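You operate a simulated robot arm through the tools that you are given. There is no shell and no other tool. Be economical: measure what you need, move in short steps, check, and stop when the job is done.

You run a simulated robot arm. Do the job below in one go: nothing can be reset, and whatever is moved stays where it is left.

TASK
Move the yellow ring from the cleaner to its jewel box slot.
Fine: blue socket off first; lay the cleaner's lid on the dressing table for now and put it back after; shut the jewel box.

The check looks at the end state, three seconds after you hand in, the way a careful person would. Anything else that was tipped, shoved, dropped, spilled or broken makes it a failure. A push-on lid holds only when it is set on centred and level and pressed home; a screw cap is set on level and turned clockwise until tight.

THE ROBOT
A 7-joint arm with a two-finger parallel gripper, fixed in place. Base frame: the origin is at the foot of the arm, x ahead of it, y to its left, z up; the work surface is at about z = 760. Units: mm, rad, N and s.
With the tool pointing down near the work surface it reaches from about 160 to 700 mm from the base axis. Its first joint turns from -2.007 to 2.007 rad. Payload 3.91 kg.
The tool frame sits at the grasp point between the pads (the TCP): z along the fingers, y along the line on which they close. The tips reach 30 mm beyond it. Largest opening 110 mm; finger width 20, thickness 10; the body of the gripper, 48 by 112 mm, starts 55 mm behind the TCP.
Orientation is told as [roll, pitch, yaw] about the base's x, y, z axes, in that order, counted from this pose: with the fingers straight down and closing along the base's y, the tool's x points along the base's -x, its y along +y and its z along -z.

THE INTERFACE
- The arm moves only by the tool nudge_tool. Its arguments are lists of equal length, an entry for each row: "turn": the turn, a rotation vector about the tool's x, y, z in degrees, a list of three; "dp": the shift along the tool's x, y, z in cm, a list of three; "jaw": the closure, from 0 (fully open) to 1 (shut). In form: {"turn": [[ax, ay, az], ...], "dp": [[x, y, z], ...], "jaw": [jaw, ...]}. A call has 1 to 10 rows; each row shifts and turns the commanded pose from where the row before left it, along the tool's axes as they then stand. Rows are played at 5 a second. More than 50 mm and 0.15 rad between two rows, or a gripper value outside its range, and nothing of the call is played. Where a pose cannot be reached the arm comes as near as it can. A force on the tool above 40 N (or 10 N above the force at the start of the call, whichever is more), or a blocked arm, ends the call early, and 0.2 s more pass. The fingers move at their own pace (about 108 mm/s each) and stop on an object; they squeeze with about 44 N. The grip force told is the motor's: it shows also when the fingers shut on nothing. Time passes only in rows, and 0.2 s behind the last, so rows that do not move let the fingers close. It gives the time, the measured TCP pose, the force on the tool (base axes), the opening and the grip force at its end, in the units of the frame above (readings bear some noise), with the torque about the TCP (base axes, N m) and any sound that the robot's microphone picked up.
- Cameras (640 x 400 px; columns grow to the right, rows downward): "scene" is fixed at [219.9, -499.3, 1601]; the picture's right is [0.65, -0.76, 0.00], its down [-0.67, -0.57, -0.48] and it looks along [0.36, 0.31, -0.88] (base axes); focal length 214 px, centre (320, 200). "wrist" rides on the gripper at [72, 17, -103] in the tool frame; the picture's right is [-0.23, 0.97, 0.00], its down [-0.76, -0.18, -0.62] and it looks along [-0.61, -0.14, 0.78] (tool axes); focal length 222 px, centre (320, 200). There is no depth. A picture from a camera that has moved, and an enlarged one, comes with that camera's place and axes in the base frame and with its lens.
- grab_frame(camera): a new picture of that camera. The clock stands still meanwhile.
- move_column(by): slides the trunk up (or, below 0, down) by that many mm; the arm rides with it, the base frame stays. It gives what a move gives, with no picture.
- close_up(camera, box): a new picture of the part [left, top, right, bottom] of that camera's present view, enlarged. The clock stands still meanwhile.
- sign_off(): hands the job in; it is judged then, once.

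Go step by step. Nothing tells you positions but the pictures and the camera data: compare them with the known pose of the tool, close in by small moves and look again before you grip or let go. The budget is 120 turns and 84 pictures, counting those below and the enlarged ones. Unless the task says otherwise, let go and move clear before handing in, and close with one line.

The tools are called by a JSON object that holds its "name" and its "arguments". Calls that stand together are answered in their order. nudge_tool: Moves the arm, as the interface text tells. Its arguments: {"type":"object","properties":{"turn":{"type":"array"},"dp":{"type":"array"},"jaw":{"type":"array"}},"required":["turn","dp","jaw"]} The other tools are called the same way: move_column (by) slides the trunk up or down; grab_frame (camera) takes a picture; close_up (camera, box) takes an enlarged picture of a part of a camera's view; sign_off () hands the job in.

At the start:

```text
clock: 0.0
ee_pos: [467.6, -54.8, 1320.9]
orientation: [-0.001, 0.0, -0.002]
force: [0.1, 0.2, 0.5]
torque: [0.04, 0.0, 0.04]
width: 110.2
gripper_force: 0.1
trunk travel left (down, up): [-875.0, 115.0]
```

scene: 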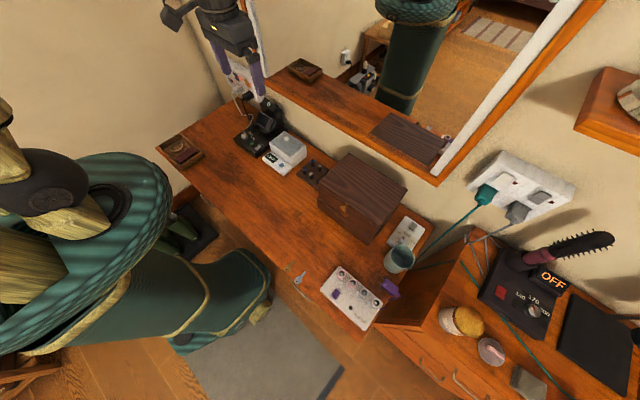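
wrist: 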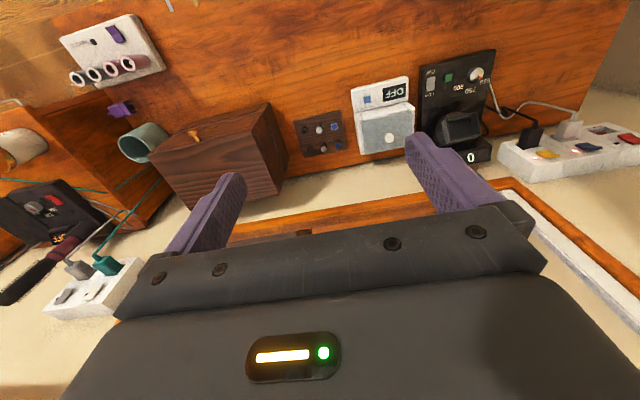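

I see a dressing table with a wooden box, a white device reading OFF, a black device and two power strips. I'll look closer before moving.

{"name": "close_up", "arguments": {"camera": "scene", "box": [150, 60, 350, 200]}}

{"name": "close_up", "arguments": {"camera": "scene", "box": [280, 140, 480, 340]}}

{"name": "close_up", "arguments": {"camera": "wrist", "box": [280, 40, 640, 240]}}

{"name": "close_up", "arguments": {"camera": "wrist", "box": [0, 0, 300, 200]}}

{"name": "close_up", "arguments": {"camera": "scene", "box": [420, 140, 640, 400]}}

```text
2.86 times, centred on (250, 130) of scene
camera zoom: at [219.9, -499.3, 1601.0], right [0.65, -0.76, 0.0], down [-0.67, -0.57, -0.48], along [0.36, 0.31, -0.88], focal length 613 px, centre (520, 400)
```

zoom: 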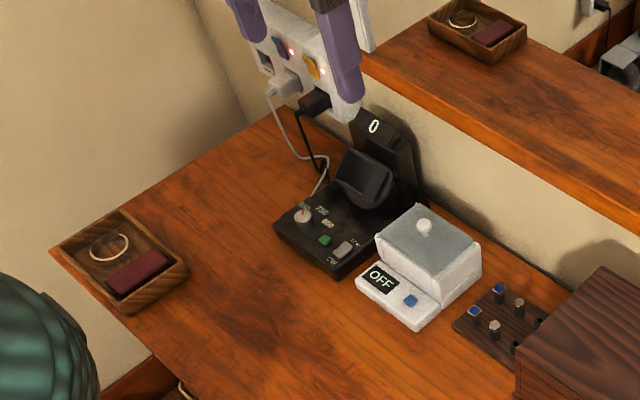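

```text
2.00 times, centred on (380, 240) of scene
camera zoom: at [219.9, -499.3, 1601.0], right [0.65, -0.76, 0.0], down [-0.67, -0.57, -0.48], along [0.36, 0.31, -0.88], focal length 429 px, centre (200, 120)
```

zoom: 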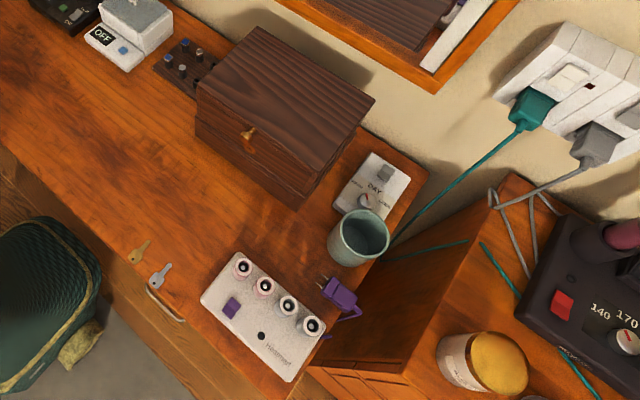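

```text
1.78 times, centred on (460, 140) of wrist
camera zoom: at [394.2, -37.4, 1424.3], right [0.23, 0.97, 0.0], down [0.76, -0.18, 0.62], along [0.61, -0.14, -0.78], focal length 395 px, centre (71, 307)
```

zoom: 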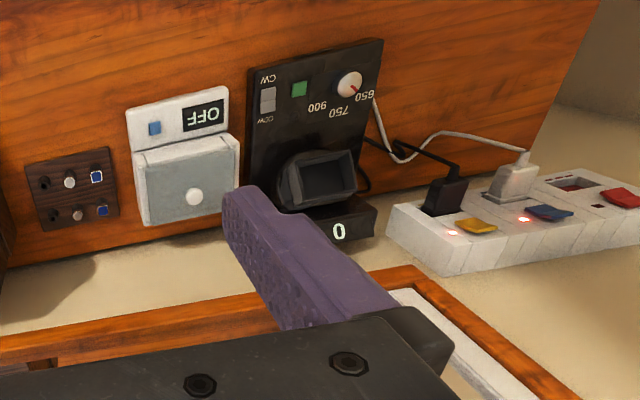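

```text
2.00 times, centred on (150, 100) of wrist
camera zoom: at [394.2, -37.4, 1424.3], right [0.23, 0.97, 0.0], down [0.76, -0.18, 0.62], along [0.61, -0.14, -0.78], focal length 444 px, centre (660, 400)
```

zoom: 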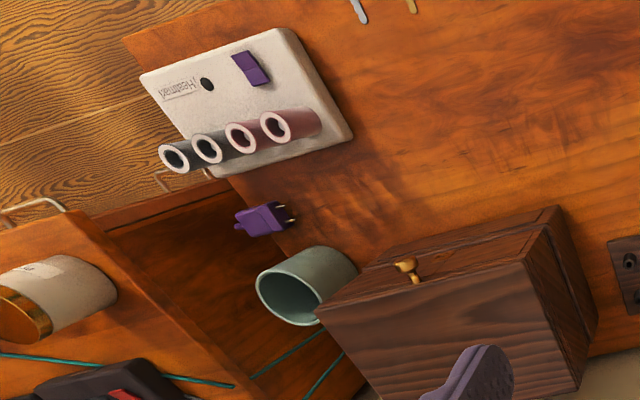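

```text
1.54 times, centred on (530, 270) of scene
camera zoom: at [219.9, -499.3, 1601.0], right [0.65, -0.76, 0.0], down [-0.67, -0.57, -0.48], along [0.36, 0.31, -0.88], focal length 330 px, centre (-3, 92)
```

zoom: 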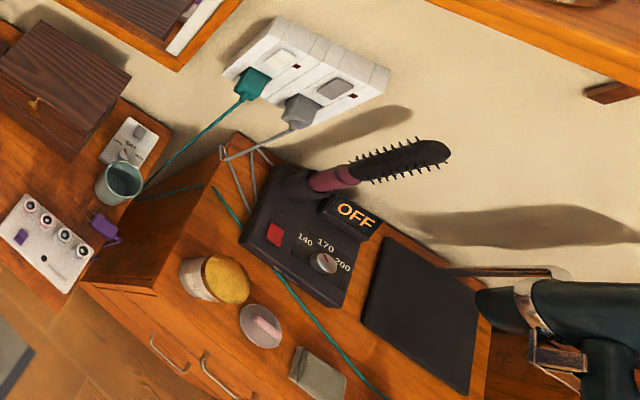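

The wall strip with yellow, blue and red rockers is on the left of the back wall, and the cleaner (lidded white box, "OFF") is near (680, 100). I'll lower the trunk and look closer.

{"name": "move_column", "arguments": {"by": -220}}

{"name": "grab_frame", "arguments": {"camera": "wrist"}}

{"name": "close_up", "arguments": {"camera": "scene", "box": [170, 20, 350, 200]}}

```text
clock: 2.3
ee_pos: [467.1, -54.3, 1101.4]
orientation: [0.001, -0.001, -0.003]
force: [0.0, -0.7, -0.3]
torque: [-0.01, 0.03, 0.01]
width: 110.0
gripper_force: 0.1
trunk travel left (down, up): [-655.0, 335.0]
```

```text
76 pictures are left
camera wrist: at [394.1, -37.3, 1204.3], right [0.23, 0.97, 0.0], down [0.76, -0.18, 0.62], along [0.61, -0.14, -0.78], focal length 222 px, centre (320, 200)
```

wrist: 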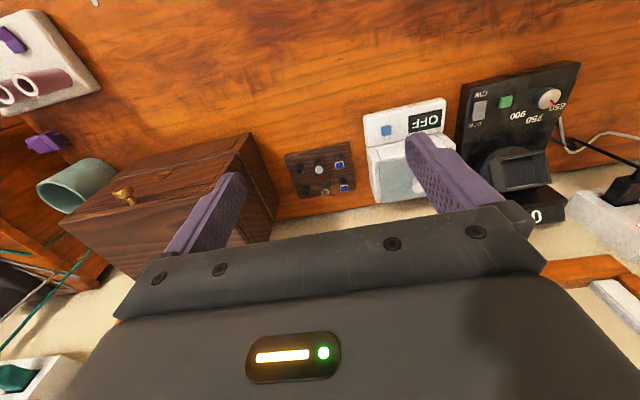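

```text
2.22 times, centred on (260, 110) of scene
camera zoom: at [219.9, -499.3, 1601.0], right [0.65, -0.76, 0.0], down [-0.67, -0.57, -0.48], along [0.36, 0.31, -0.88], focal length 477 px, centre (453, 400)
```

zoom: 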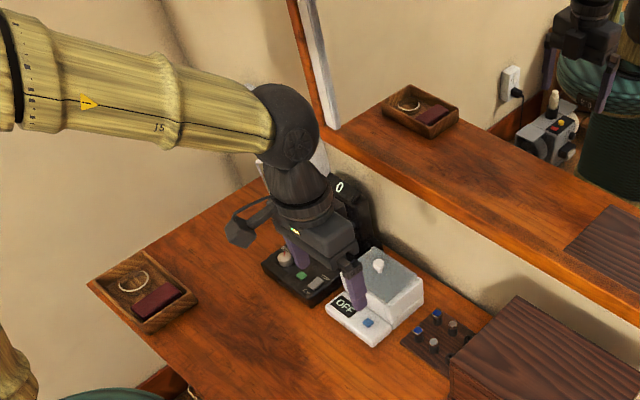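

The blue rocker triangulates to about (745, 496, 961) on the back wall. I'll move left in front of it and then tilt the tool up toward the wall for a good look.

{"name": "nudge_tool", "arguments": {"turn": [[0, 0, 0], [0, 0, 0], [0, 0, 0], [0, 0, 0], [0, 0, 0], [0, 0, 0], [0, 0, 0], [0, 0, 0], [0, 0, 0]], "dp": [[0, 4.5, 0], [0, 4.5, 0], [0, 4.5, 0], [0, 4.5, 0], [0, 4.5, 0], [0, 4.5, 0], [0, 4.5, 0], [0, 4.5, 0], [0, 4.5, 0]], "jaw": [0, 0.3, 0.6, 1, 1, 1, 1, 1, 1]}}

{"name": "nudge_tool", "arguments": {"turn": [[0, -8, 0], [0, -8, 0], [0, -8, 0], [0, -8, 0], [0, -8, 0], [0, -8, 0], [0, 0, 0]], "dp": [[0, 0, 0], [0, 0, 0], [0, 0, 0], [0, 0, 0], [0, 0, 0], [0, 0, 0], [0, 0, 0]], "jaw": [1, 1, 1, 1, 1, 1, 1]}}

{"name": "grab_frame", "arguments": {"camera": "wrist"}}

```text
clock: 4.3
ee_pos: [468.9, 349.3, 1100.7]
orientation: [-0.002, -0.001, -0.004]
force: [-0.9, -0.6, 0.6]
torque: [-0.01, 0.02, -0.03]
width: 0.0
gripper_force: 37.7
trunk travel left (down, up): [-655.0, 335.0]
```

```text
clock: 5.9
ee_pos: [466.6, 349.2, 1103.1]
orientation: [0.0, -0.839, 0.0]
force: [0.8, -0.1, 0.2]
torque: [0.01, 0.0, 0.01]
width: 0.1
gripper_force: 37.7
trunk travel left (down, up): [-655.0, 335.0]
```

```text
74 pictures are left
camera wrist: at [341.5, 367.1, 1116.7], right [0.15, 0.97, 0.17], down [0.05, -0.18, 0.98], along [0.99, -0.14, -0.07], focal length 222 px, centre (320, 200)
```

wrist: 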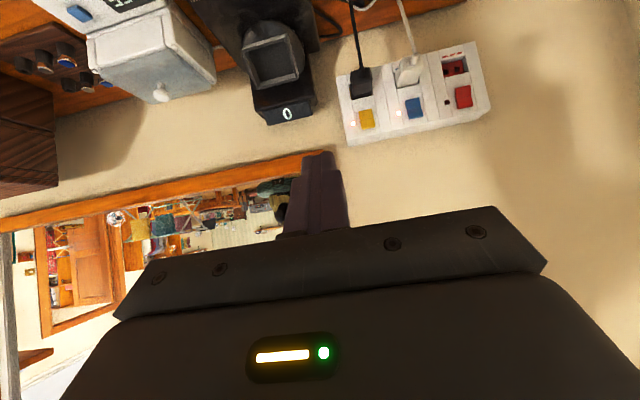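

{"name": "close_up", "arguments": {"camera": "wrist", "box": [330, 40, 500, 150]}}

```text
3.64 times, centred on (415, 95) of wrist
camera zoom: at [341.5, 367.1, 1116.7], right [0.15, 0.97, 0.17], down [0.05, -0.18, 0.98], along [0.99, -0.14, -0.07], focal length 808 px, centre (-26, 582)
```

zoom: 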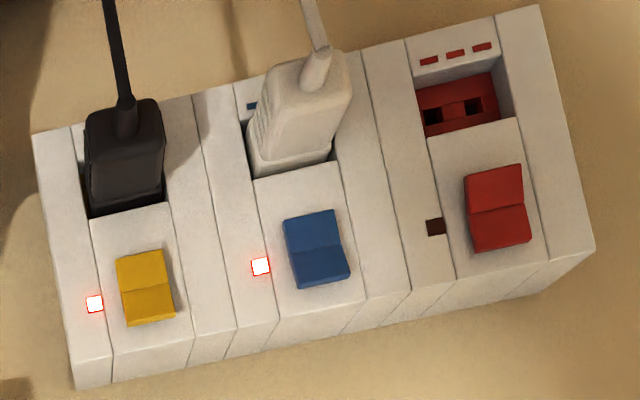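

{"name": "close_up", "arguments": {"camera": "wrist", "box": [385, 80, 435, 125]}}

{"name": "close_up", "arguments": {"camera": "wrist", "box": [435, 75, 485, 120]}}

```text
8.89 times, centred on (410, 102) of wrist
camera zoom: at [341.5, 367.1, 1116.7], right [0.15, 0.97, 0.17], down [0.05, -0.18, 0.98], along [0.99, -0.14, -0.07], focal length 1974 px, centre (-480, 1067)
```

zoom: 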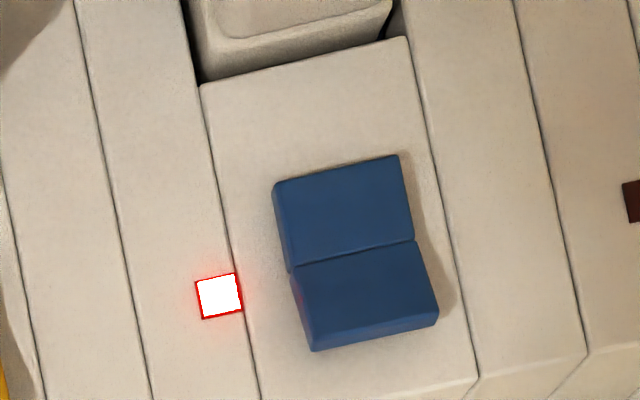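

```text
8.89 times, centred on (460, 98) of wrist
camera zoom: at [341.5, 367.1, 1116.7], right [0.15, 0.97, 0.17], down [0.05, -0.18, 0.98], along [0.99, -0.14, -0.07], focal length 1974 px, centre (-924, 1111)
```

zoom: 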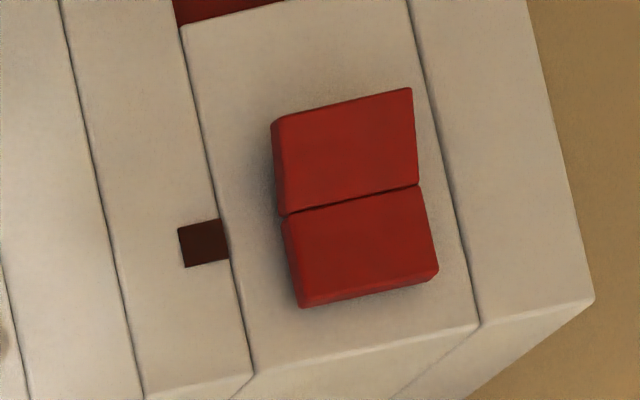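

The blue rocker is on (LED lit) and its upper end is raised, so I need to press its upper half at about (745, 502, 972). I'll tilt further, move in front of it, and lower the trunk.

{"name": "nudge_tool", "arguments": {"turn": [[0, -8, 0], [0, -8, 0], [0, 0, 0], [0, 0, 0], [0, 0, 0], [0, 0, 0], [0, 0, 0], [0, 0, 0], [0, 0, 0]], "dp": [[0, 0, 0], [0, 0, 0], [-1.41, 2.55, 2.89], [-1.41, 2.55, 2.89], [-1.41, 2.55, 2.89], [-1.41, 2.55, 2.89], [-1.41, 2.55, 2.89], [-1.41, 2.55, 2.89], [0, 0, 0]], "jaw": [1, 1, 1, 1, 1, 1, 1, 1, 1]}}

{"name": "move_column", "arguments": {"by": -125}}

{"name": "grab_frame", "arguments": {"camera": "wrist"}}

{"name": "grab_frame", "arguments": {"camera": "scene"}}

```text
clock: 7.9
ee_pos: [659.6, 501.0, 1098.9]
orientation: [0.001, -1.118, 0.002]
force: [0.4, 0.5, -0.5]
torque: [-0.01, 0.0, 0.02]
width: 0.2
gripper_force: 37.8
trunk travel left (down, up): [-655.0, 335.0]
```

```text
clock: 9.5
ee_pos: [661.1, 499.9, 973.9]
orientation: [0.0, -1.116, -0.001]
force: [-0.1, 0.4, 0.5]
torque: [0.0, 0.01, 0.0]
width: 0.0
gripper_force: 37.6
trunk travel left (down, up): [-530.0, 460.0]
```

```text
70 pictures are left
camera wrist: at [534.7, 518.5, 954.3], right [0.1, 0.97, 0.2], down [-0.23, -0.18, 0.96], along [0.97, -0.14, 0.2], focal length 222 px, centre (320, 200)
```

wrist: 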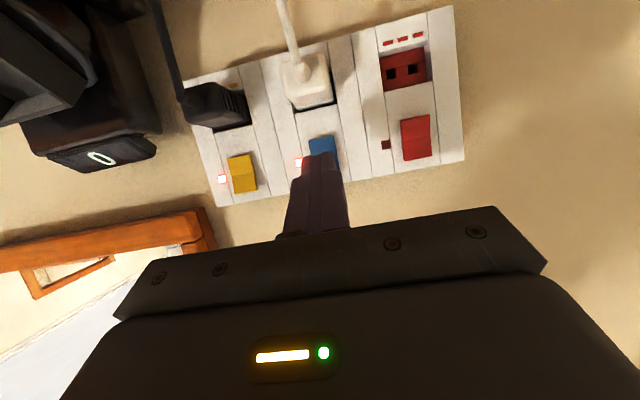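

```text
69 pictures are left
```

scene: 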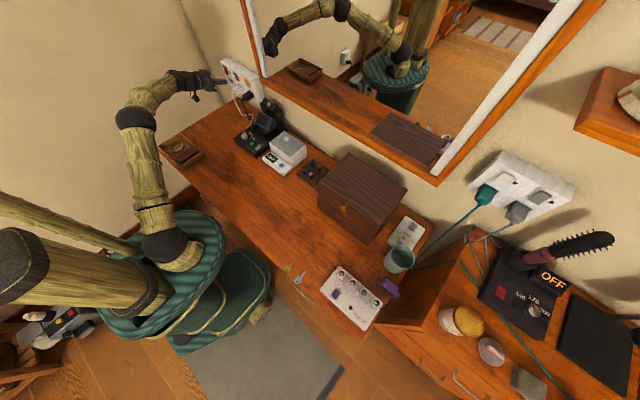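

Fingertips are aligned with the upper half of the blue rocker. I'll advance along +x in small steps until it clicks.

{"name": "nudge_tool", "arguments": {"turn": [[0, 0, 0], [0, 0, 0], [0, 0, 0], [0, 0, 0], [0, 0, 0], [0, 0, 0], [0, 0, 0]], "dp": [[-0.526, 0, 1.079], [-0.526, 0, 1.079], [-0.526, 0, 1.079], [-0.175, 0, 0.36], [-0.175, 0, 0.36], [-0.175, 0, 0.36], [0, 0, 0]], "jaw": [1, 1, 1, 1, 1, 1, 1]}}

{"name": "grab_frame", "arguments": {"camera": "wrist"}}

```text
clock: 11.1
ee_pos: [708.1, 502.1, 974.5]
orientation: [-0.001, -1.117, -0.001]
force: [0.2, -0.9, -0.5]
torque: [0.03, -0.03, 0.02]
width: 0.0
gripper_force: 37.6
trunk travel left (down, up): [-530.0, 460.0]
```

```text
68 pictures are left
camera wrist: at [582.9, 518.3, 954.5], right [0.1, 0.97, 0.2], down [-0.23, -0.18, 0.96], along [0.97, -0.14, 0.2], focal length 222 px, centre (320, 200)
```

wrist: 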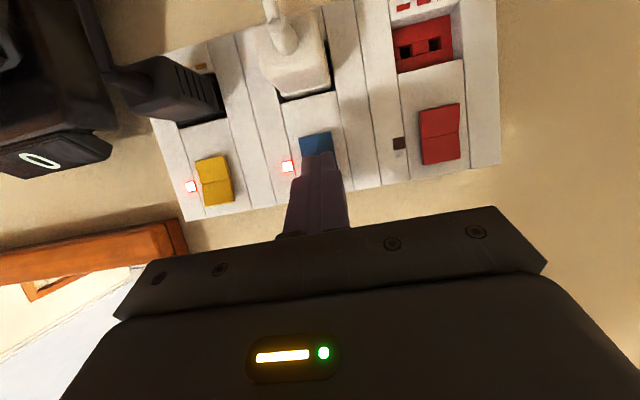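

No contact yet and the LED is still lit, so I'll keep advancing.

{"name": "nudge_tool", "arguments": {"turn": [[0, 0, 0], [0, 0, 0], [0, 0, 0], [0, 0, 0], [0, 0, 0]], "dp": [[-0.131, 0, 0.27], [-0.131, 0, 0.27], [-0.131, 0, 0.27], [-0.131, 0, 0.27], [0, 0, 0]], "jaw": [1, 1, 1, 1, 1]}}

{"name": "close_up", "arguments": {"camera": "wrist", "box": [180, 60, 480, 230]}}

```text
clock: 11.9
ee_pos: [713.3, 502.6, 974.9]
orientation: [0.003, -1.111, -0.004]
force: [-23.6, -9.6, 3.7]
torque: [-0.05, -0.02, -0.33]
width: 0.1
gripper_force: 38.0
trunk travel left (down, up): [-530.0, 460.0]
stopped in row 4: the force on the tool passed its limit at 44 N (the readings are from after the stop); the commanded pose is now the measured one
```

```text
2.13 times, centred on (330, 145) of wrist
camera zoom: at [586.6, 520.2, 956.0], right [0.1, 0.97, 0.2], down [-0.22, -0.18, 0.96], along [0.97, -0.14, 0.2], focal length 474 px, centre (299, 317)
```

zoom: 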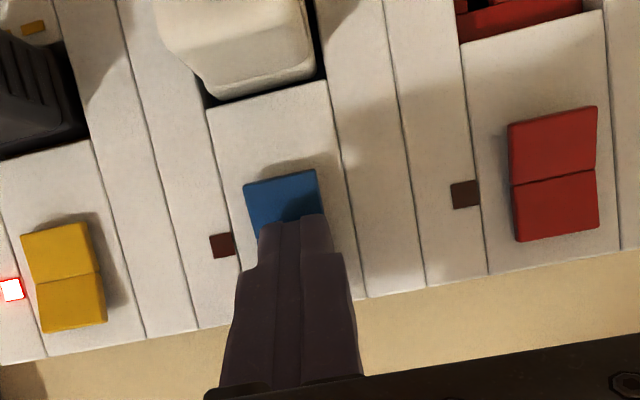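

The blue LED is off. Now I'll back away and bring the tool vertical again.

{"name": "nudge_tool", "arguments": {"turn": [[0, 0, 0], [0, 0, 0], [0, 0, 0], [0, 0, 0], [0, 0, 0]], "dp": [[1.75, 0, -3.6], [1.75, 0, -3.6], [1.75, 0, -3.6], [1.75, 0, -3.6], [1.75, 0, -3.6]], "jaw": [1, 1, 1, 1, 1]}}

{"name": "nudge_tool", "arguments": {"turn": [[0, 8, 0], [0, 8, 0], [0, 8, 0], [0, 8, 0], [0, 8, 0], [0, 8, 0], [0, 8, 0], [0, 7.66, 0], [0, 0, 0]], "dp": [[0, 0, 0], [0, 0, 0], [0, 0, 0], [0, 0, 0], [0, 0, 0], [0, 0, 0], [0, 0, 0], [0, 0, 0], [0, 0, 0]], "jaw": [1, 1, 1, 1, 1, 1, 1, 1, 1]}}

{"name": "move_column", "arguments": {"by": 125}}

{"name": "nudge_tool", "arguments": {"turn": [[0, 0, 0], [0, 0, 0], [0, 0, 0], [0, 0, 0], [0, 0, 0], [0, 0, 0], [0, 0, 0], [0, 0, 0], [0, 0, 0]], "dp": [[1, -4.5, 0], [1, -4.5, 0], [1, -4.5, 0], [1, -4.5, 0], [1, -4.5, 0], [1, -4.5, 0], [1, -4.5, 0], [1, -4.5, 0], [1, -4.5, 0]], "jaw": [1, 0.8, 0.6, 0.4, 0.3, 0.3, 0.3, 0.3, 0.3]}}

{"name": "grab_frame", "arguments": {"camera": "wrist"}}

```text
clock: 13.1
ee_pos: [515.2, 502.1, 973.8]
orientation: [-0.001, -1.11, -0.002]
force: [0.9, -0.2, -0.3]
torque: [-0.02, 0.01, 0.02]
width: 0.0
gripper_force: 37.8
trunk travel left (down, up): [-530.0, 460.0]
```

```text
clock: 15.1
ee_pos: [504.8, 492.0, 969.0]
orientation: [-0.001, 0.003, -0.003]
force: [0.0, -0.9, -0.7]
torque: [0.01, -0.04, 0.05]
width: 0.2
gripper_force: 38.0
out of reach, approached as far as the arm can: row 8
trunk travel left (down, up): [-530.0, 460.0]
```

```text
clock: 16.7
ee_pos: [504.2, 494.3, 1094.6]
orientation: [-0.002, -0.001, -0.002]
force: [-0.2, 0.6, 0.5]
torque: [-0.01, 0.01, 0.0]
width: 0.0
gripper_force: 37.7
trunk travel left (down, up): [-655.0, 335.0]
```

```text
clock: 18.7
ee_pos: [416.2, 84.9, 1093.7]
orientation: [0.001, 0.0, -0.002]
force: [0.1, -0.1, 0.1]
torque: [0.0, 0.02, 0.0]
width: 76.8
gripper_force: 0.1
trunk travel left (down, up): [-655.0, 335.0]
```

```text
66 pictures are left
camera wrist: at [341.9, 103.0, 1196.8], right [0.23, 0.97, 0.0], down [0.76, -0.18, 0.62], along [0.61, -0.14, -0.78], focal length 222 px, centre (320, 200)
```

wrist: 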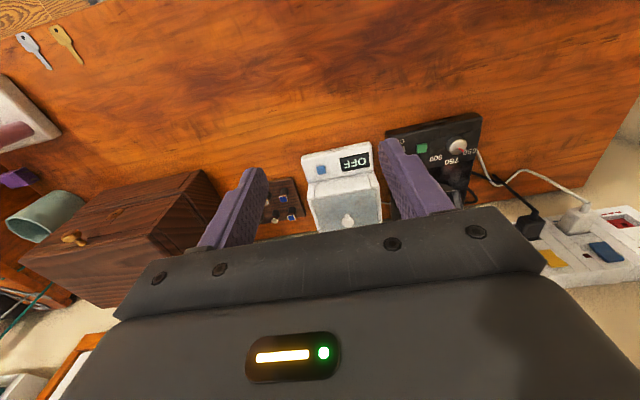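

{"name": "close_up", "arguments": {"camera": "wrist", "box": [0, 150, 250, 320]}}

{"name": "close_up", "arguments": {"camera": "scene", "box": [310, 140, 430, 260]}}

{"name": "close_up", "arguments": {"camera": "wrist", "box": [240, 120, 400, 240]}}

```text
2.35 times, centred on (125, 235) of wrist
camera zoom: at [341.9, 103.0, 1196.8], right [0.23, 0.97, 0.0], down [0.76, -0.18, 0.62], along [0.61, -0.14, -0.78], focal length 523 px, centre (779, 118)
```

zoom: 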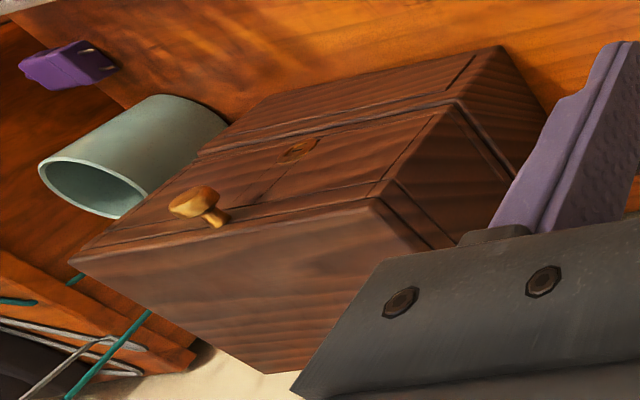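

```text
3.33 times, centred on (370, 200) of scene
camera zoom: at [219.9, -499.3, 1601.0], right [0.65, -0.76, 0.0], down [-0.67, -0.57, -0.48], along [0.36, 0.31, -0.88], focal length 715 px, centre (153, 200)
```

zoom: 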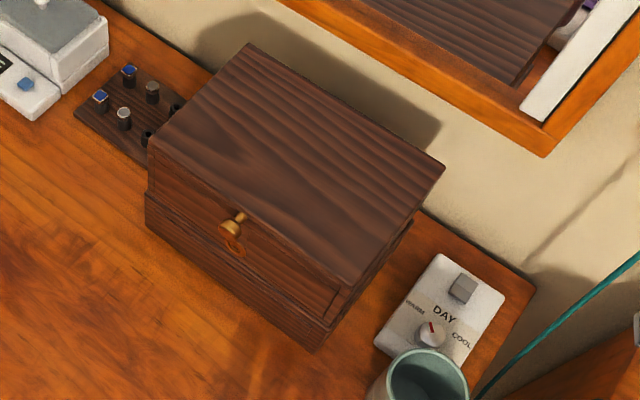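

```text
3.33 times, centred on (320, 180) of wrist
camera zoom: at [341.9, 103.0, 1196.8], right [0.23, 0.97, 0.0], down [0.76, -0.18, 0.62], along [0.61, -0.14, -0.78], focal length 740 px, centre (320, 267)
```

zoom: 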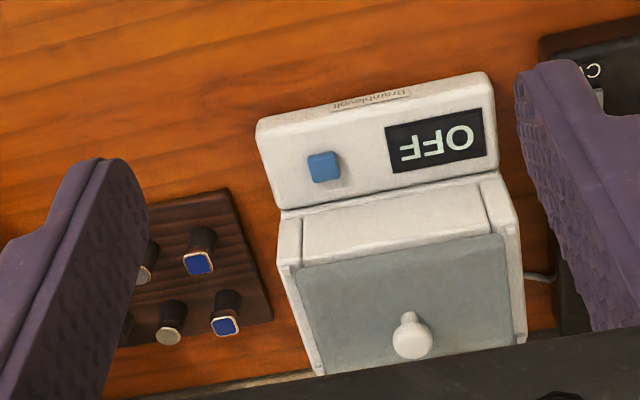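

Now let me inspect the jewel box front from closer.

{"name": "nudge_tool", "arguments": {"turn": [[0, 0, 0], [0, 0, 0], [0, 0, 0], [0, 0, 0], [0, 0, 0], [0, 0, 0], [0, 0, 0], [0, 0, 0], [0, 0, 0], [0, 0, 0]], "dp": [[0.9, -4.5, 0], [0.9, -4.5, 0], [0.9, -4.5, 0], [0.9, -4.5, 0], [0.9, -4.5, 0], [0.9, -4.5, 0], [0.9, -4.5, 0], [0.9, -4.5, 0], [0.9, -4.5, 0], [0.9, -4.5, 0]], "jaw": [0.3, 0.3, 0.3, 0.3, 0.3, 0.3, 0.3, 0.3, 0.3, 0.3]}}

{"name": "nudge_tool", "arguments": {"turn": [[0, -8, 0], [0, -8, 0], [0, -8, 0], [0, 0, 0]], "dp": [[0, 0, 0], [0, 0, 0], [0, 0, 0], [0, 0, 0]], "jaw": [0.3, 0.3, 0.3, 0.3]}}

{"name": "grab_frame", "arguments": {"camera": "wrist"}}

```text
clock: 20.9
ee_pos: [323.8, -365.6, 1093.8]
orientation: [-0.001, 0.0, -0.002]
force: [0.6, 0.0, 0.1]
torque: [0.01, 0.0, 0.0]
width: 76.7
gripper_force: 0.0
trunk travel left (down, up): [-655.0, 335.0]
```

```text
clock: 21.9
ee_pos: [323.3, -363.0, 1096.4]
orientation: [0.0, -0.419, -0.001]
force: [0.0, -0.1, -0.7]
torque: [0.01, 0.01, -0.02]
width: 77.1
gripper_force: 0.1
trunk travel left (down, up): [-655.0, 335.0]
```

```text
62 pictures are left
camera wrist: at [214.1, -345.4, 1159.3], right [0.21, 0.97, 0.09], down [0.44, -0.18, 0.88], along [0.87, -0.14, -0.47], focal length 222 px, centre (320, 200)
```

wrist: 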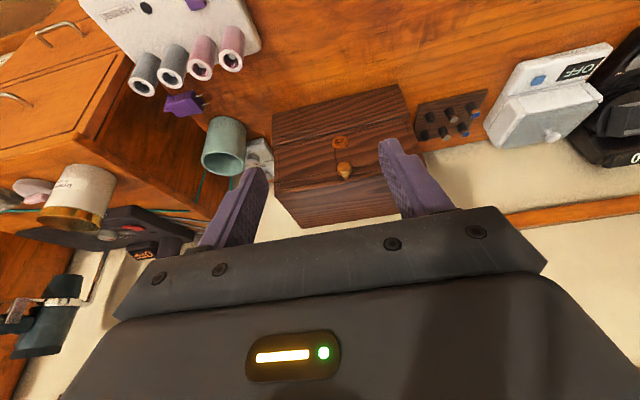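

{"name": "close_up", "arguments": {"camera": "wrist", "box": [260, 70, 430, 240]}}

{"name": "close_up", "arguments": {"camera": "scene", "box": [270, 250, 400, 340]}}

```text
2.35 times, centred on (345, 155) of wrist
camera zoom: at [214.1, -345.4, 1159.3], right [0.21, 0.97, 0.09], down [0.44, -0.18, 0.88], along [0.87, -0.14, -0.47], focal length 523 px, centre (261, 306)
```

zoom: 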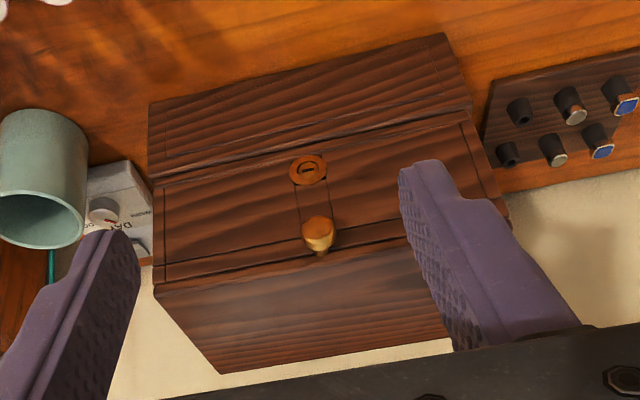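

```text
4.44 times, centred on (335, 295) of scene
camera zoom: at [219.9, -499.3, 1601.0], right [0.65, -0.76, 0.0], down [-0.67, -0.57, -0.48], along [0.36, 0.31, -0.88], focal length 953 px, centre (253, -222)
```

zoom: 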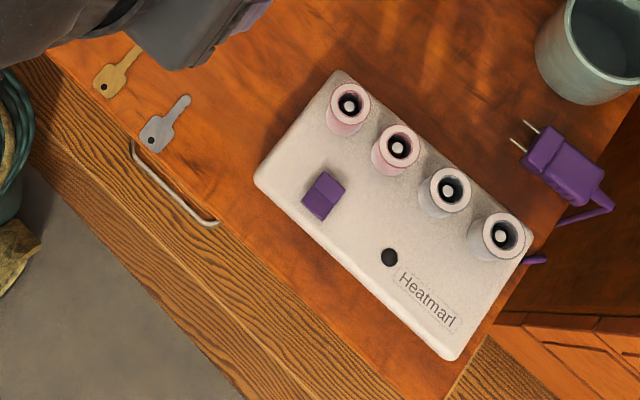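

The box has a knob at about (526, -348, 940) and a lock disc below it. I'll approach the knob from the front with the tool tilted, then check.

{"name": "nudge_tool", "arguments": {"turn": [[0, -7.2, 0], [0, -7.2, 0], [0, -7.2, 0], [0, -7.2, 0], [0, -7.2, 0], [0, 0, 0], [0, 0, 0], [0, 0, 0], [0, 0, 0]], "dp": [[0, 0, 0], [0, 0, 0], [0, 0, 0], [0, 0, 0], [0, 0, 0], [-1.9, 0.5, 3.3], [-1.9, 0.5, 3.3], [-1.9, 0.5, 3.3], [0, 0, 0]], "jaw": [0.3, 0.3, 0.3, 0.3, 0.3, 0.3, 0.3, 0.3, 0.3]}}

{"name": "move_column", "arguments": {"by": -140}}

{"name": "grab_frame", "arguments": {"camera": "wrist"}}

{"name": "close_up", "arguments": {"camera": "scene", "box": [290, 140, 430, 260]}}

```text
clock: 23.9
ee_pos: [439.0, -348.9, 1097.3]
orientation: [-0.003, -1.048, -0.001]
force: [-0.5, -0.3, -0.9]
torque: [0.0, 0.04, 0.02]
width: 76.8
gripper_force: 0.0
trunk travel left (down, up): [-655.0, 335.0]
```

```text
clock: 25.5
ee_pos: [436.6, -347.8, 955.3]
orientation: [-0.001, -1.046, -0.001]
force: [0.4, 0.2, 0.1]
torque: [0.0, 0.0, 0.01]
width: 77.1
gripper_force: 0.1
trunk travel left (down, up): [-515.0, 475.0]
```

```text
59 pictures are left
camera wrist: at [310.5, -330.7, 944.7], right [0.12, 0.97, 0.2], down [-0.16, -0.18, 0.97], along [0.98, -0.14, 0.13], focal length 222 px, centre (320, 200)
```

wrist: 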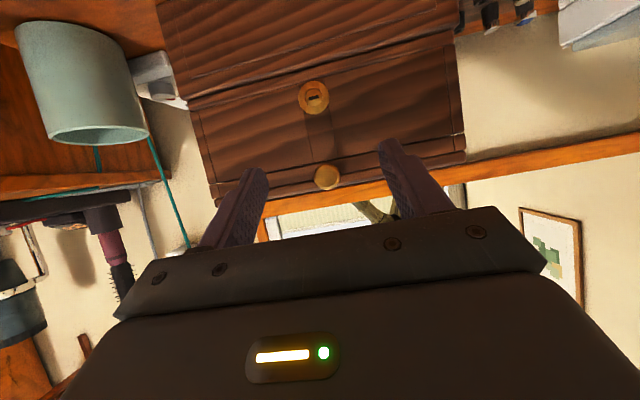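

```text
3.33 times, centred on (360, 200) of scene
camera zoom: at [219.9, -499.3, 1601.0], right [0.65, -0.76, 0.0], down [-0.67, -0.57, -0.48], along [0.36, 0.31, -0.88], focal length 715 px, centre (187, 200)
```

zoom: 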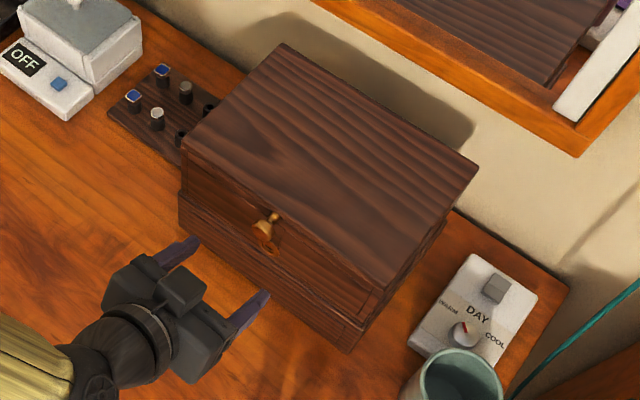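

{"name": "nudge_tool", "arguments": {"turn": [[0, 0, 0], [0, 0, 0], [0, 0, 0]], "dp": [[-1.1, 0, 1.9], [-1.1, 0, 1.9], [0, 0, 0]], "jaw": [0.4, 0.5, 0.5]}}

{"name": "close_up", "arguments": {"camera": "wrist", "box": [200, 60, 440, 260]}}

{"name": "close_up", "arguments": {"camera": "scene", "box": [310, 170, 380, 240]}}

```text
clock: 26.3
ee_pos: [481.1, -349.1, 957.3]
orientation: [-0.002, -1.048, 0.001]
force: [-0.3, -1.4, -0.5]
torque: [-0.02, 0.01, 0.02]
width: 55.0
gripper_force: 0.1
trunk travel left (down, up): [-515.0, 475.0]
```

```text
2.00 times, centred on (320, 160) of wrist
camera zoom: at [354.6, -331.7, 944.6], right [0.12, 0.97, 0.2], down [-0.16, -0.18, 0.97], along [0.98, -0.14, 0.13], focal length 444 px, centre (320, 280)
```

zoom: 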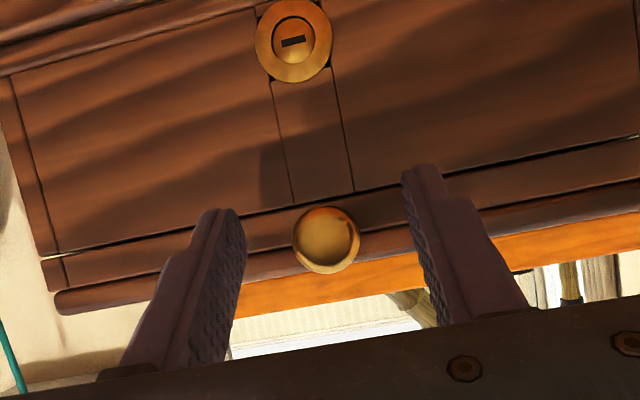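

```text
5.71 times, centred on (345, 205) of scene
camera zoom: at [219.9, -499.3, 1601.0], right [0.65, -0.76, 0.0], down [-0.67, -0.57, -0.48], along [0.36, 0.31, -0.88], focal length 1226 px, centre (177, 171)
```

zoom: 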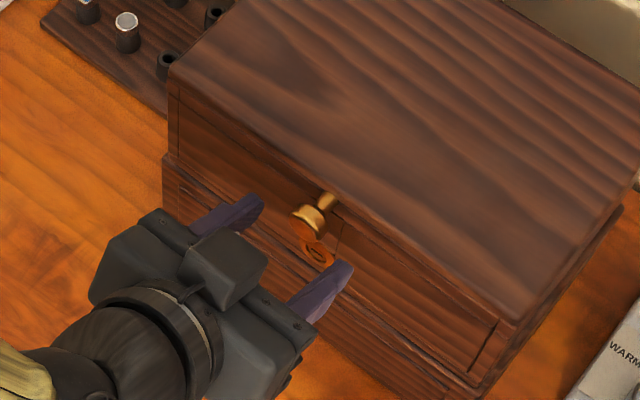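

The knob head sits between the fingers. I'll advance 25 mm and grip it.

{"name": "nudge_tool", "arguments": {"turn": [[0, 0, 0], [0, 0, 0], [0, 0, 0], [0, 0, 0], [0, 0, 0], [0, 0, 0]], "dp": [[-0.54, 0, 1.13], [-0.54, 0, 1.13], [0, 0, 0], [0, 0, 0], [0, 0, 0], [0, 0, 0]], "jaw": [0.5, 0.5, 0.6, 0.7, 1, 1]}}

{"name": "close_up", "arguments": {"camera": "wrist", "box": [200, 60, 440, 260]}}

```text
clock: 27.7
ee_pos: [504.3, -350.2, 954.7]
orientation: [-0.003, -1.046, -0.002]
force: [-12.5, -0.9, 2.5]
torque: [-0.12, 0.13, 0.1]
width: 23.7
gripper_force: 45.0
trunk travel left (down, up): [-515.0, 475.0]
```

```text
2.00 times, centred on (320, 160) of wrist
camera zoom: at [377.0, -332.3, 943.4], right [0.12, 0.97, 0.2], down [-0.16, -0.18, 0.97], along [0.98, -0.15, 0.14], focal length 444 px, centre (320, 280)
```

zoom: 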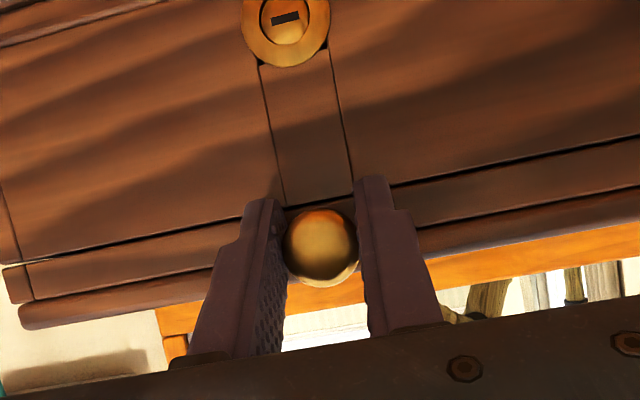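

Gripped at 23.7 mm. I'll relieve the face contact and try a gentle lift to see whether the lid is locked.

{"name": "nudge_tool", "arguments": {"turn": [[0, 0, 0], [0, 0, 0], [0, 0, 0], [0, 0, 0], [0, 0, 0]], "dp": [[0.1, 0, -0.17], [-0.26, 0, -0.15], [-0.26, 0, -0.15], [-0.26, 0, -0.15], [0, 0, 0]], "jaw": [1, 1, 1, 1, 1]}}

{"name": "close_up", "arguments": {"camera": "wrist", "box": [200, 60, 440, 260]}}

```text
clock: 28.9
ee_pos: [504.4, -349.6, 961.7]
orientation: [0.003, -1.044, -0.005]
force: [0.1, -11.2, -8.0]
torque: [0.0, 1.38, 0.15]
width: 23.5
gripper_force: 45.0
trunk travel left (down, up): [-515.0, 475.0]
```

```text
2.00 times, centred on (320, 160) of wrist
camera zoom: at [377.4, -332.3, 950.2], right [0.12, 0.97, 0.2], down [-0.16, -0.18, 0.97], along [0.98, -0.14, 0.13], focal length 444 px, centre (320, 280)
```

zoom: 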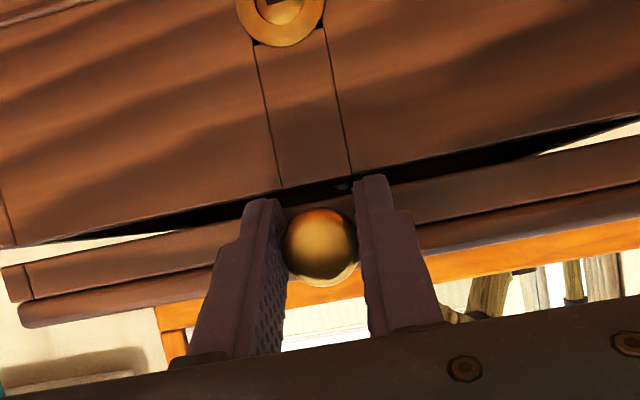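

The lid isn't locked and it is opening. I'll follow the hinge arc, letting the knob pivot in the pads.

{"name": "nudge_tool", "arguments": {"turn": [[0, 0.8, 0], [0, 0.8, 0], [0, 1, 0], [0, 1, 0], [0, 0, 0]], "dp": [[-1.255, 0, -0.4], [-1.255, 0, -0.4], [-1.63, 0, -0.29], [-1.63, 0, -0.29], [0, 0, 0]], "jaw": [1, 1, 1, 1, 1]}}

{"name": "grab_frame", "arguments": {"camera": "wrist"}}

{"name": "close_up", "arguments": {"camera": "scene", "box": [290, 120, 430, 260]}}

```text
clock: 30.1
ee_pos: [519.5, -350.2, 1020.3]
orientation: [-0.001, -0.986, -0.005]
force: [-20.2, -10.5, 2.6]
torque: [-0.06, 1.03, 0.22]
width: 23.9
gripper_force: 44.6
trunk travel left (down, up): [-515.0, 475.0]
```

```text
53 pictures are left
camera wrist: at [392.5, -332.1, 1018.2], right [0.13, 0.97, 0.19], down [-0.1, -0.18, 0.98], along [0.99, -0.15, 0.08], focal length 222 px, centre (320, 200)
```

wrist: 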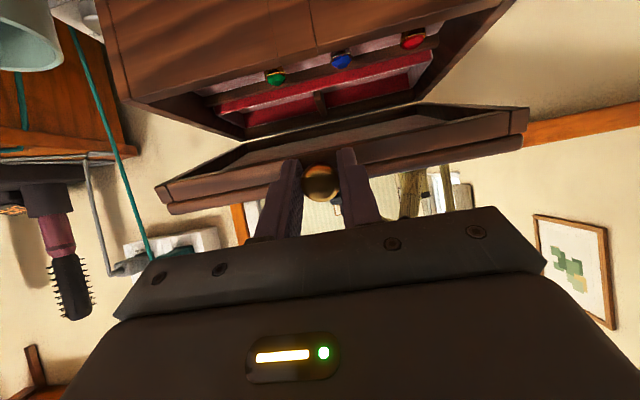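

```text
2.86 times, centred on (360, 190) of scene
camera zoom: at [219.9, -499.3, 1601.0], right [0.65, -0.76, 0.0], down [-0.67, -0.57, -0.48], along [0.36, 0.31, -0.88], focal length 613 px, centre (206, 229)
```

zoom: 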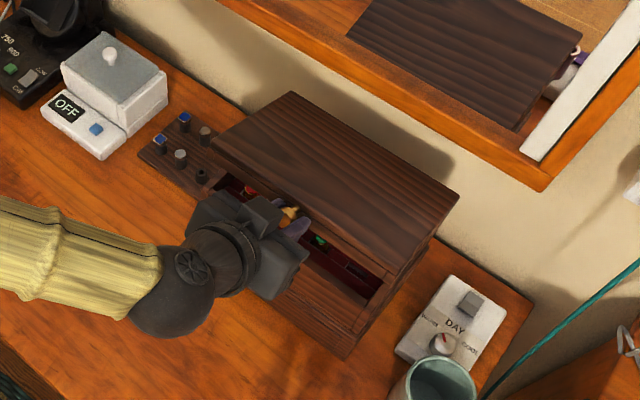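

The lid swings up nicely and I can see red felt slots with green, blue and red markers. I'll continue along the arc with a corrected hinge estimate.

{"name": "nudge_tool", "arguments": {"turn": [[0, 1, 0], [0, 1, 0], [0, 1, 0], [0, 1, 0], [0, 1, 0], [0, 1, 0], [0, 0, 0]], "dp": [[-1.49, 0, -0.31], [-1.49, 0, -0.31], [-1.63, 0, 0.075], [-1.63, 0, 0.075], [-1.61, 0, 0.29], [-1.61, 0, 0.29], [0, 0, 0]], "jaw": [1, 1, 1, 1, 1, 1, 1]}}

{"name": "close_up", "arguments": {"camera": "scene", "box": [290, 80, 450, 240]}}

```text
clock: 31.7
ee_pos: [576.0, -349.9, 1098.7]
orientation: [-0.002, -0.884, -0.005]
force: [-16.6, -17.4, 9.2]
torque: [0.25, 1.25, 0.3]
width: 23.8
gripper_force: 44.9
trunk travel left (down, up): [-515.0, 475.0]
```

```text
2.50 times, centred on (370, 160) of scene
camera zoom: at [219.9, -499.3, 1601.0], right [0.65, -0.76, 0.0], down [-0.67, -0.57, -0.48], along [0.36, 0.31, -0.88], focal length 536 px, centre (195, 300)
```

zoom: 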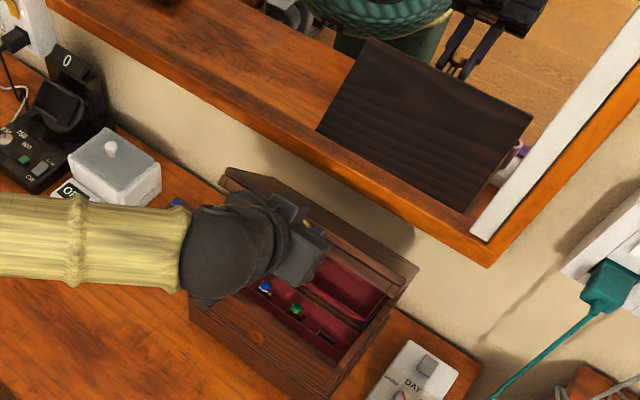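

{"name": "nudge_tool", "arguments": {"turn": [[0, 1, 0], [0, 1, 0], [0, 1, 0], [0, 1, 0], [0, 1, 0], [0, 1, 0], [0, 0, 0]], "dp": [[-1.55, -0.1, 0.19], [-1.55, -0.1, 0.19], [-1.49, -0.1, 0.665], [-1.49, -0.1, 0.665], [-1.385, -0.05, 0.86], [-1.385, -0.05, 0.86], [0, 0, 0]], "jaw": [1, 1, 1, 1, 1, 1, 1]}}

{"name": "close_up", "arguments": {"camera": "scene", "box": [290, 80, 450, 240]}}

```text
clock: 33.3
ee_pos: [662.7, -350.5, 1144.1]
orientation: [-0.004, -0.783, 0.003]
force: [-6.4, 4.6, 27.7]
torque: [0.44, -0.11, 0.58]
width: 23.7
gripper_force: 45.3
trunk travel left (down, up): [-515.0, 475.0]
```

```text
2.50 times, centred on (370, 160) of scene
camera zoom: at [219.9, -499.3, 1601.0], right [0.65, -0.76, 0.0], down [-0.67, -0.57, -0.48], along [0.36, 0.31, -0.88], focal length 536 px, centre (195, 300)
```

zoom: 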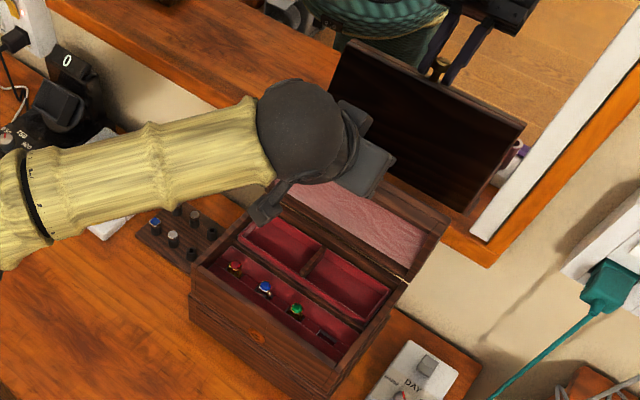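

The lid is near 80°, and the empty fourth slot is visible at the right end of the front row. I'll push it past vertical to its rest.

{"name": "nudge_tool", "arguments": {"turn": [[0, 1, 0], [0, 1, 0], [0, 1, 0], [0, 1, 0], [0, 1, 0], [0, 0, 0]], "dp": [[-1.13, 0, 0.63], [-1.13, 0, 0.63], [-1.13, 0, 0.63], [-1.155, 0, 1.21], [-1.155, 0, 1.21], [0, 0, 0]], "jaw": [1, 1, 1, 1, 1, 1]}}

{"name": "close_up", "arguments": {"camera": "scene", "box": [290, 80, 450, 240]}}

```text
clock: 34.1
ee_pos: [685.9, -351.3, 1148.1]
orientation: [-0.017, -0.746, 0.001]
force: [-2.8, -3.3, 11.7]
torque: [0.17, 0.34, -0.32]
width: 23.8
gripper_force: 45.2
out of reach, approached as far as the arm can: row 2, 3, 4
trunk travel left (down, up): [-515.0, 475.0]
stopped in row 4: the force on the tool passed its limit at 44 N (the readings are from after the stop); the commanded pose is now the measured one
```

```text
2.50 times, centred on (370, 160) of scene
camera zoom: at [219.9, -499.3, 1601.0], right [0.65, -0.76, 0.0], down [-0.67, -0.57, -0.48], along [0.36, 0.31, -0.88], focal length 536 px, centre (195, 300)
```

zoom: 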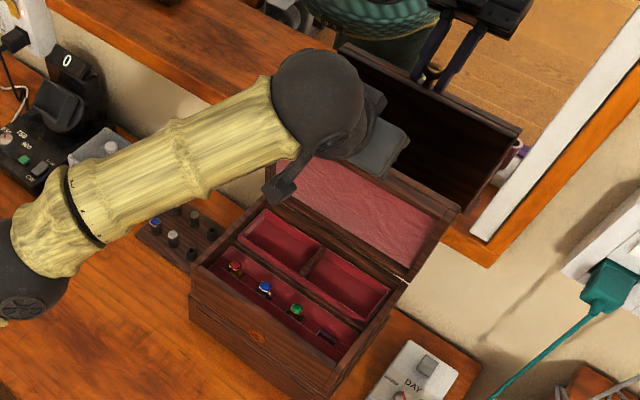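

I'm at the reach limit. I'll tilt the tool more toward horizontal while pivoting about the knob to gain reach, then keep pushing.

{"name": "nudge_tool", "arguments": {"turn": [[0, -6, 0], [0, -6, 0], [0, -6, 0], [0, -6, 0], [0, 0, 0]], "dp": [[0.18, 0, 0.03], [0.18, 0, 0.03], [0.18, 0, 0.03], [0.18, 0, 0.03], [0, 0, 0]], "jaw": [1, 1, 1, 1, 1]}}

```text
clock: 35.4
ee_pos: [682.3, -349.4, 1142.4]
orientation: [-0.033, -1.165, 0.019]
force: [-8.3, -6.2, 22.7]
torque: [0.41, 0.95, 0.2]
width: 23.8
gripper_force: 45.1
trunk travel left (down, up): [-515.0, 475.0]
```

{"name": "nudge_tool", "arguments": {"turn": [[0, 0, 0], [0, 0, 0], [0, 0, 0], [0, 0, 0], [0, 0, 0]], "dp": [[-0.5, 0, 0.95], [-0.4, 0, 1.0], [-0.4, 0, 1.0], [-0.4, 0, 1.0], [0, 0, 0]], "jaw": [1, 1, 1, 1, 1]}}

{"name": "close_up", "arguments": {"camera": "scene", "box": [290, 60, 450, 220]}}

```text
clock: 36.5
ee_pos: [724.3, -350.9, 1138.8]
orientation: [-0.023, -1.162, 0.013]
force: [-1.3, -9.2, 18.9]
torque: [0.13, 0.55, -0.17]
width: 23.6
gripper_force: 44.8
trunk travel left (down, up): [-515.0, 475.0]
```

```text
2.50 times, centred on (370, 140) of scene
camera zoom: at [219.9, -499.3, 1601.0], right [0.65, -0.76, 0.0], down [-0.67, -0.57, -0.48], along [0.36, 0.31, -0.88], focal length 536 px, centre (195, 350)
```

zoom: 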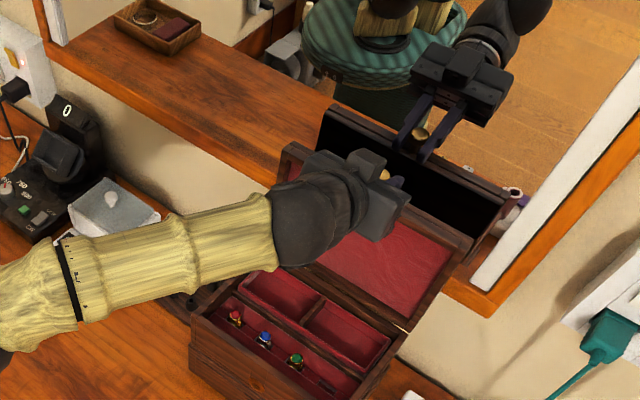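

{"name": "nudge_tool", "arguments": {"turn": [[0, 0, 0], [0, 0, 0], [0, 0, 0], [0, 0, 0]], "dp": [[-0.15, 0, 0.85], [-0.15, 0, 0.85], [-0.15, 0, 0.85], [0, 0, 0]], "jaw": [1, 1, 1, 1]}}

```text
clock: 37.5
ee_pos: [745.7, -350.2, 1135.0]
orientation: [-0.024, -1.16, 0.013]
force: [-36.4, 1.0, 6.0]
torque: [0.9, 0.15, 0.67]
width: 23.6
gripper_force: 45.1
trunk travel left (down, up): [-515.0, 475.0]
```

The lid has reached its stop at about 105°. I'll ease back a little, release, and retreat.

{"name": "nudge_tool", "arguments": {"turn": [[0, 0, 0], [0, 0, 0], [0, 0, 0], [0, 0, 0], [0, 0, 0], [0, 0, 0]], "dp": [[0, 0, -0.3], [0, 0, 0], [0, 0, 0], [0, 0, -1.5], [0, 0, -3.5], [0, 0, -4.0]], "jaw": [1, 0.6, 0.5, 0.5, 0.5, 0.5]}}

{"name": "close_up", "arguments": {"camera": "scene", "box": [290, 60, 450, 220]}}

{"name": "grab_frame", "arguments": {"camera": "wrist"}}

```text
clock: 39.0
ee_pos: [668.7, -347.3, 1169.4]
orientation: [-0.024, -1.157, 0.015]
force: [-0.1, -0.3, -0.5]
torque: [-0.03, -0.03, -0.03]
width: 54.8
gripper_force: 0.2
trunk travel left (down, up): [-515.0, 475.0]
```

```text
2.50 times, centred on (370, 140) of scene
camera zoom: at [219.9, -499.3, 1601.0], right [0.65, -0.76, 0.0], down [-0.67, -0.57, -0.48], along [0.36, 0.31, -0.88], focal length 536 px, centre (195, 350)
```

zoom: 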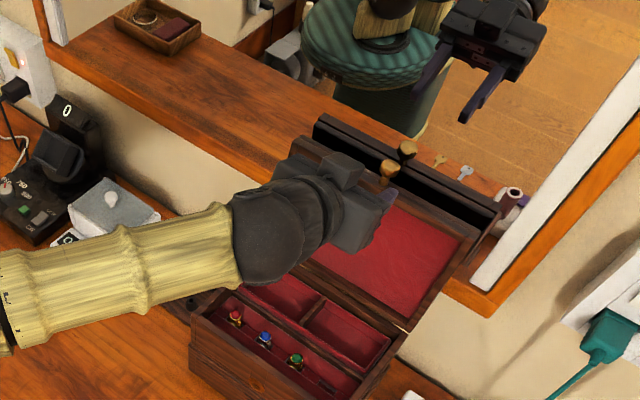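

```text
46 pictures are left
camera wrist: at [543.8, -330.1, 1144.5], right [0.1, 0.98, 0.2], down [-0.27, -0.17, 0.95], along [0.96, -0.14, 0.24], focal length 222 px, centre (320, 200)
```

wrist: 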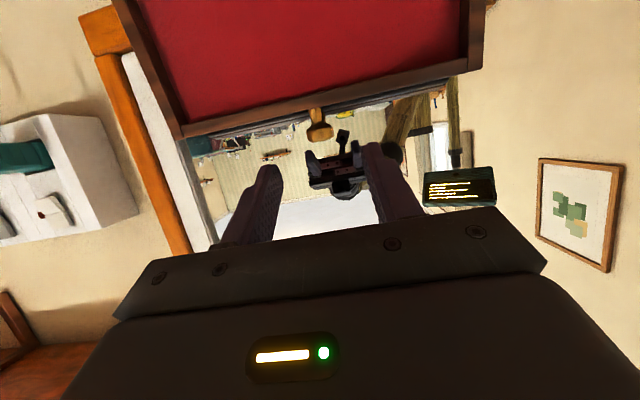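

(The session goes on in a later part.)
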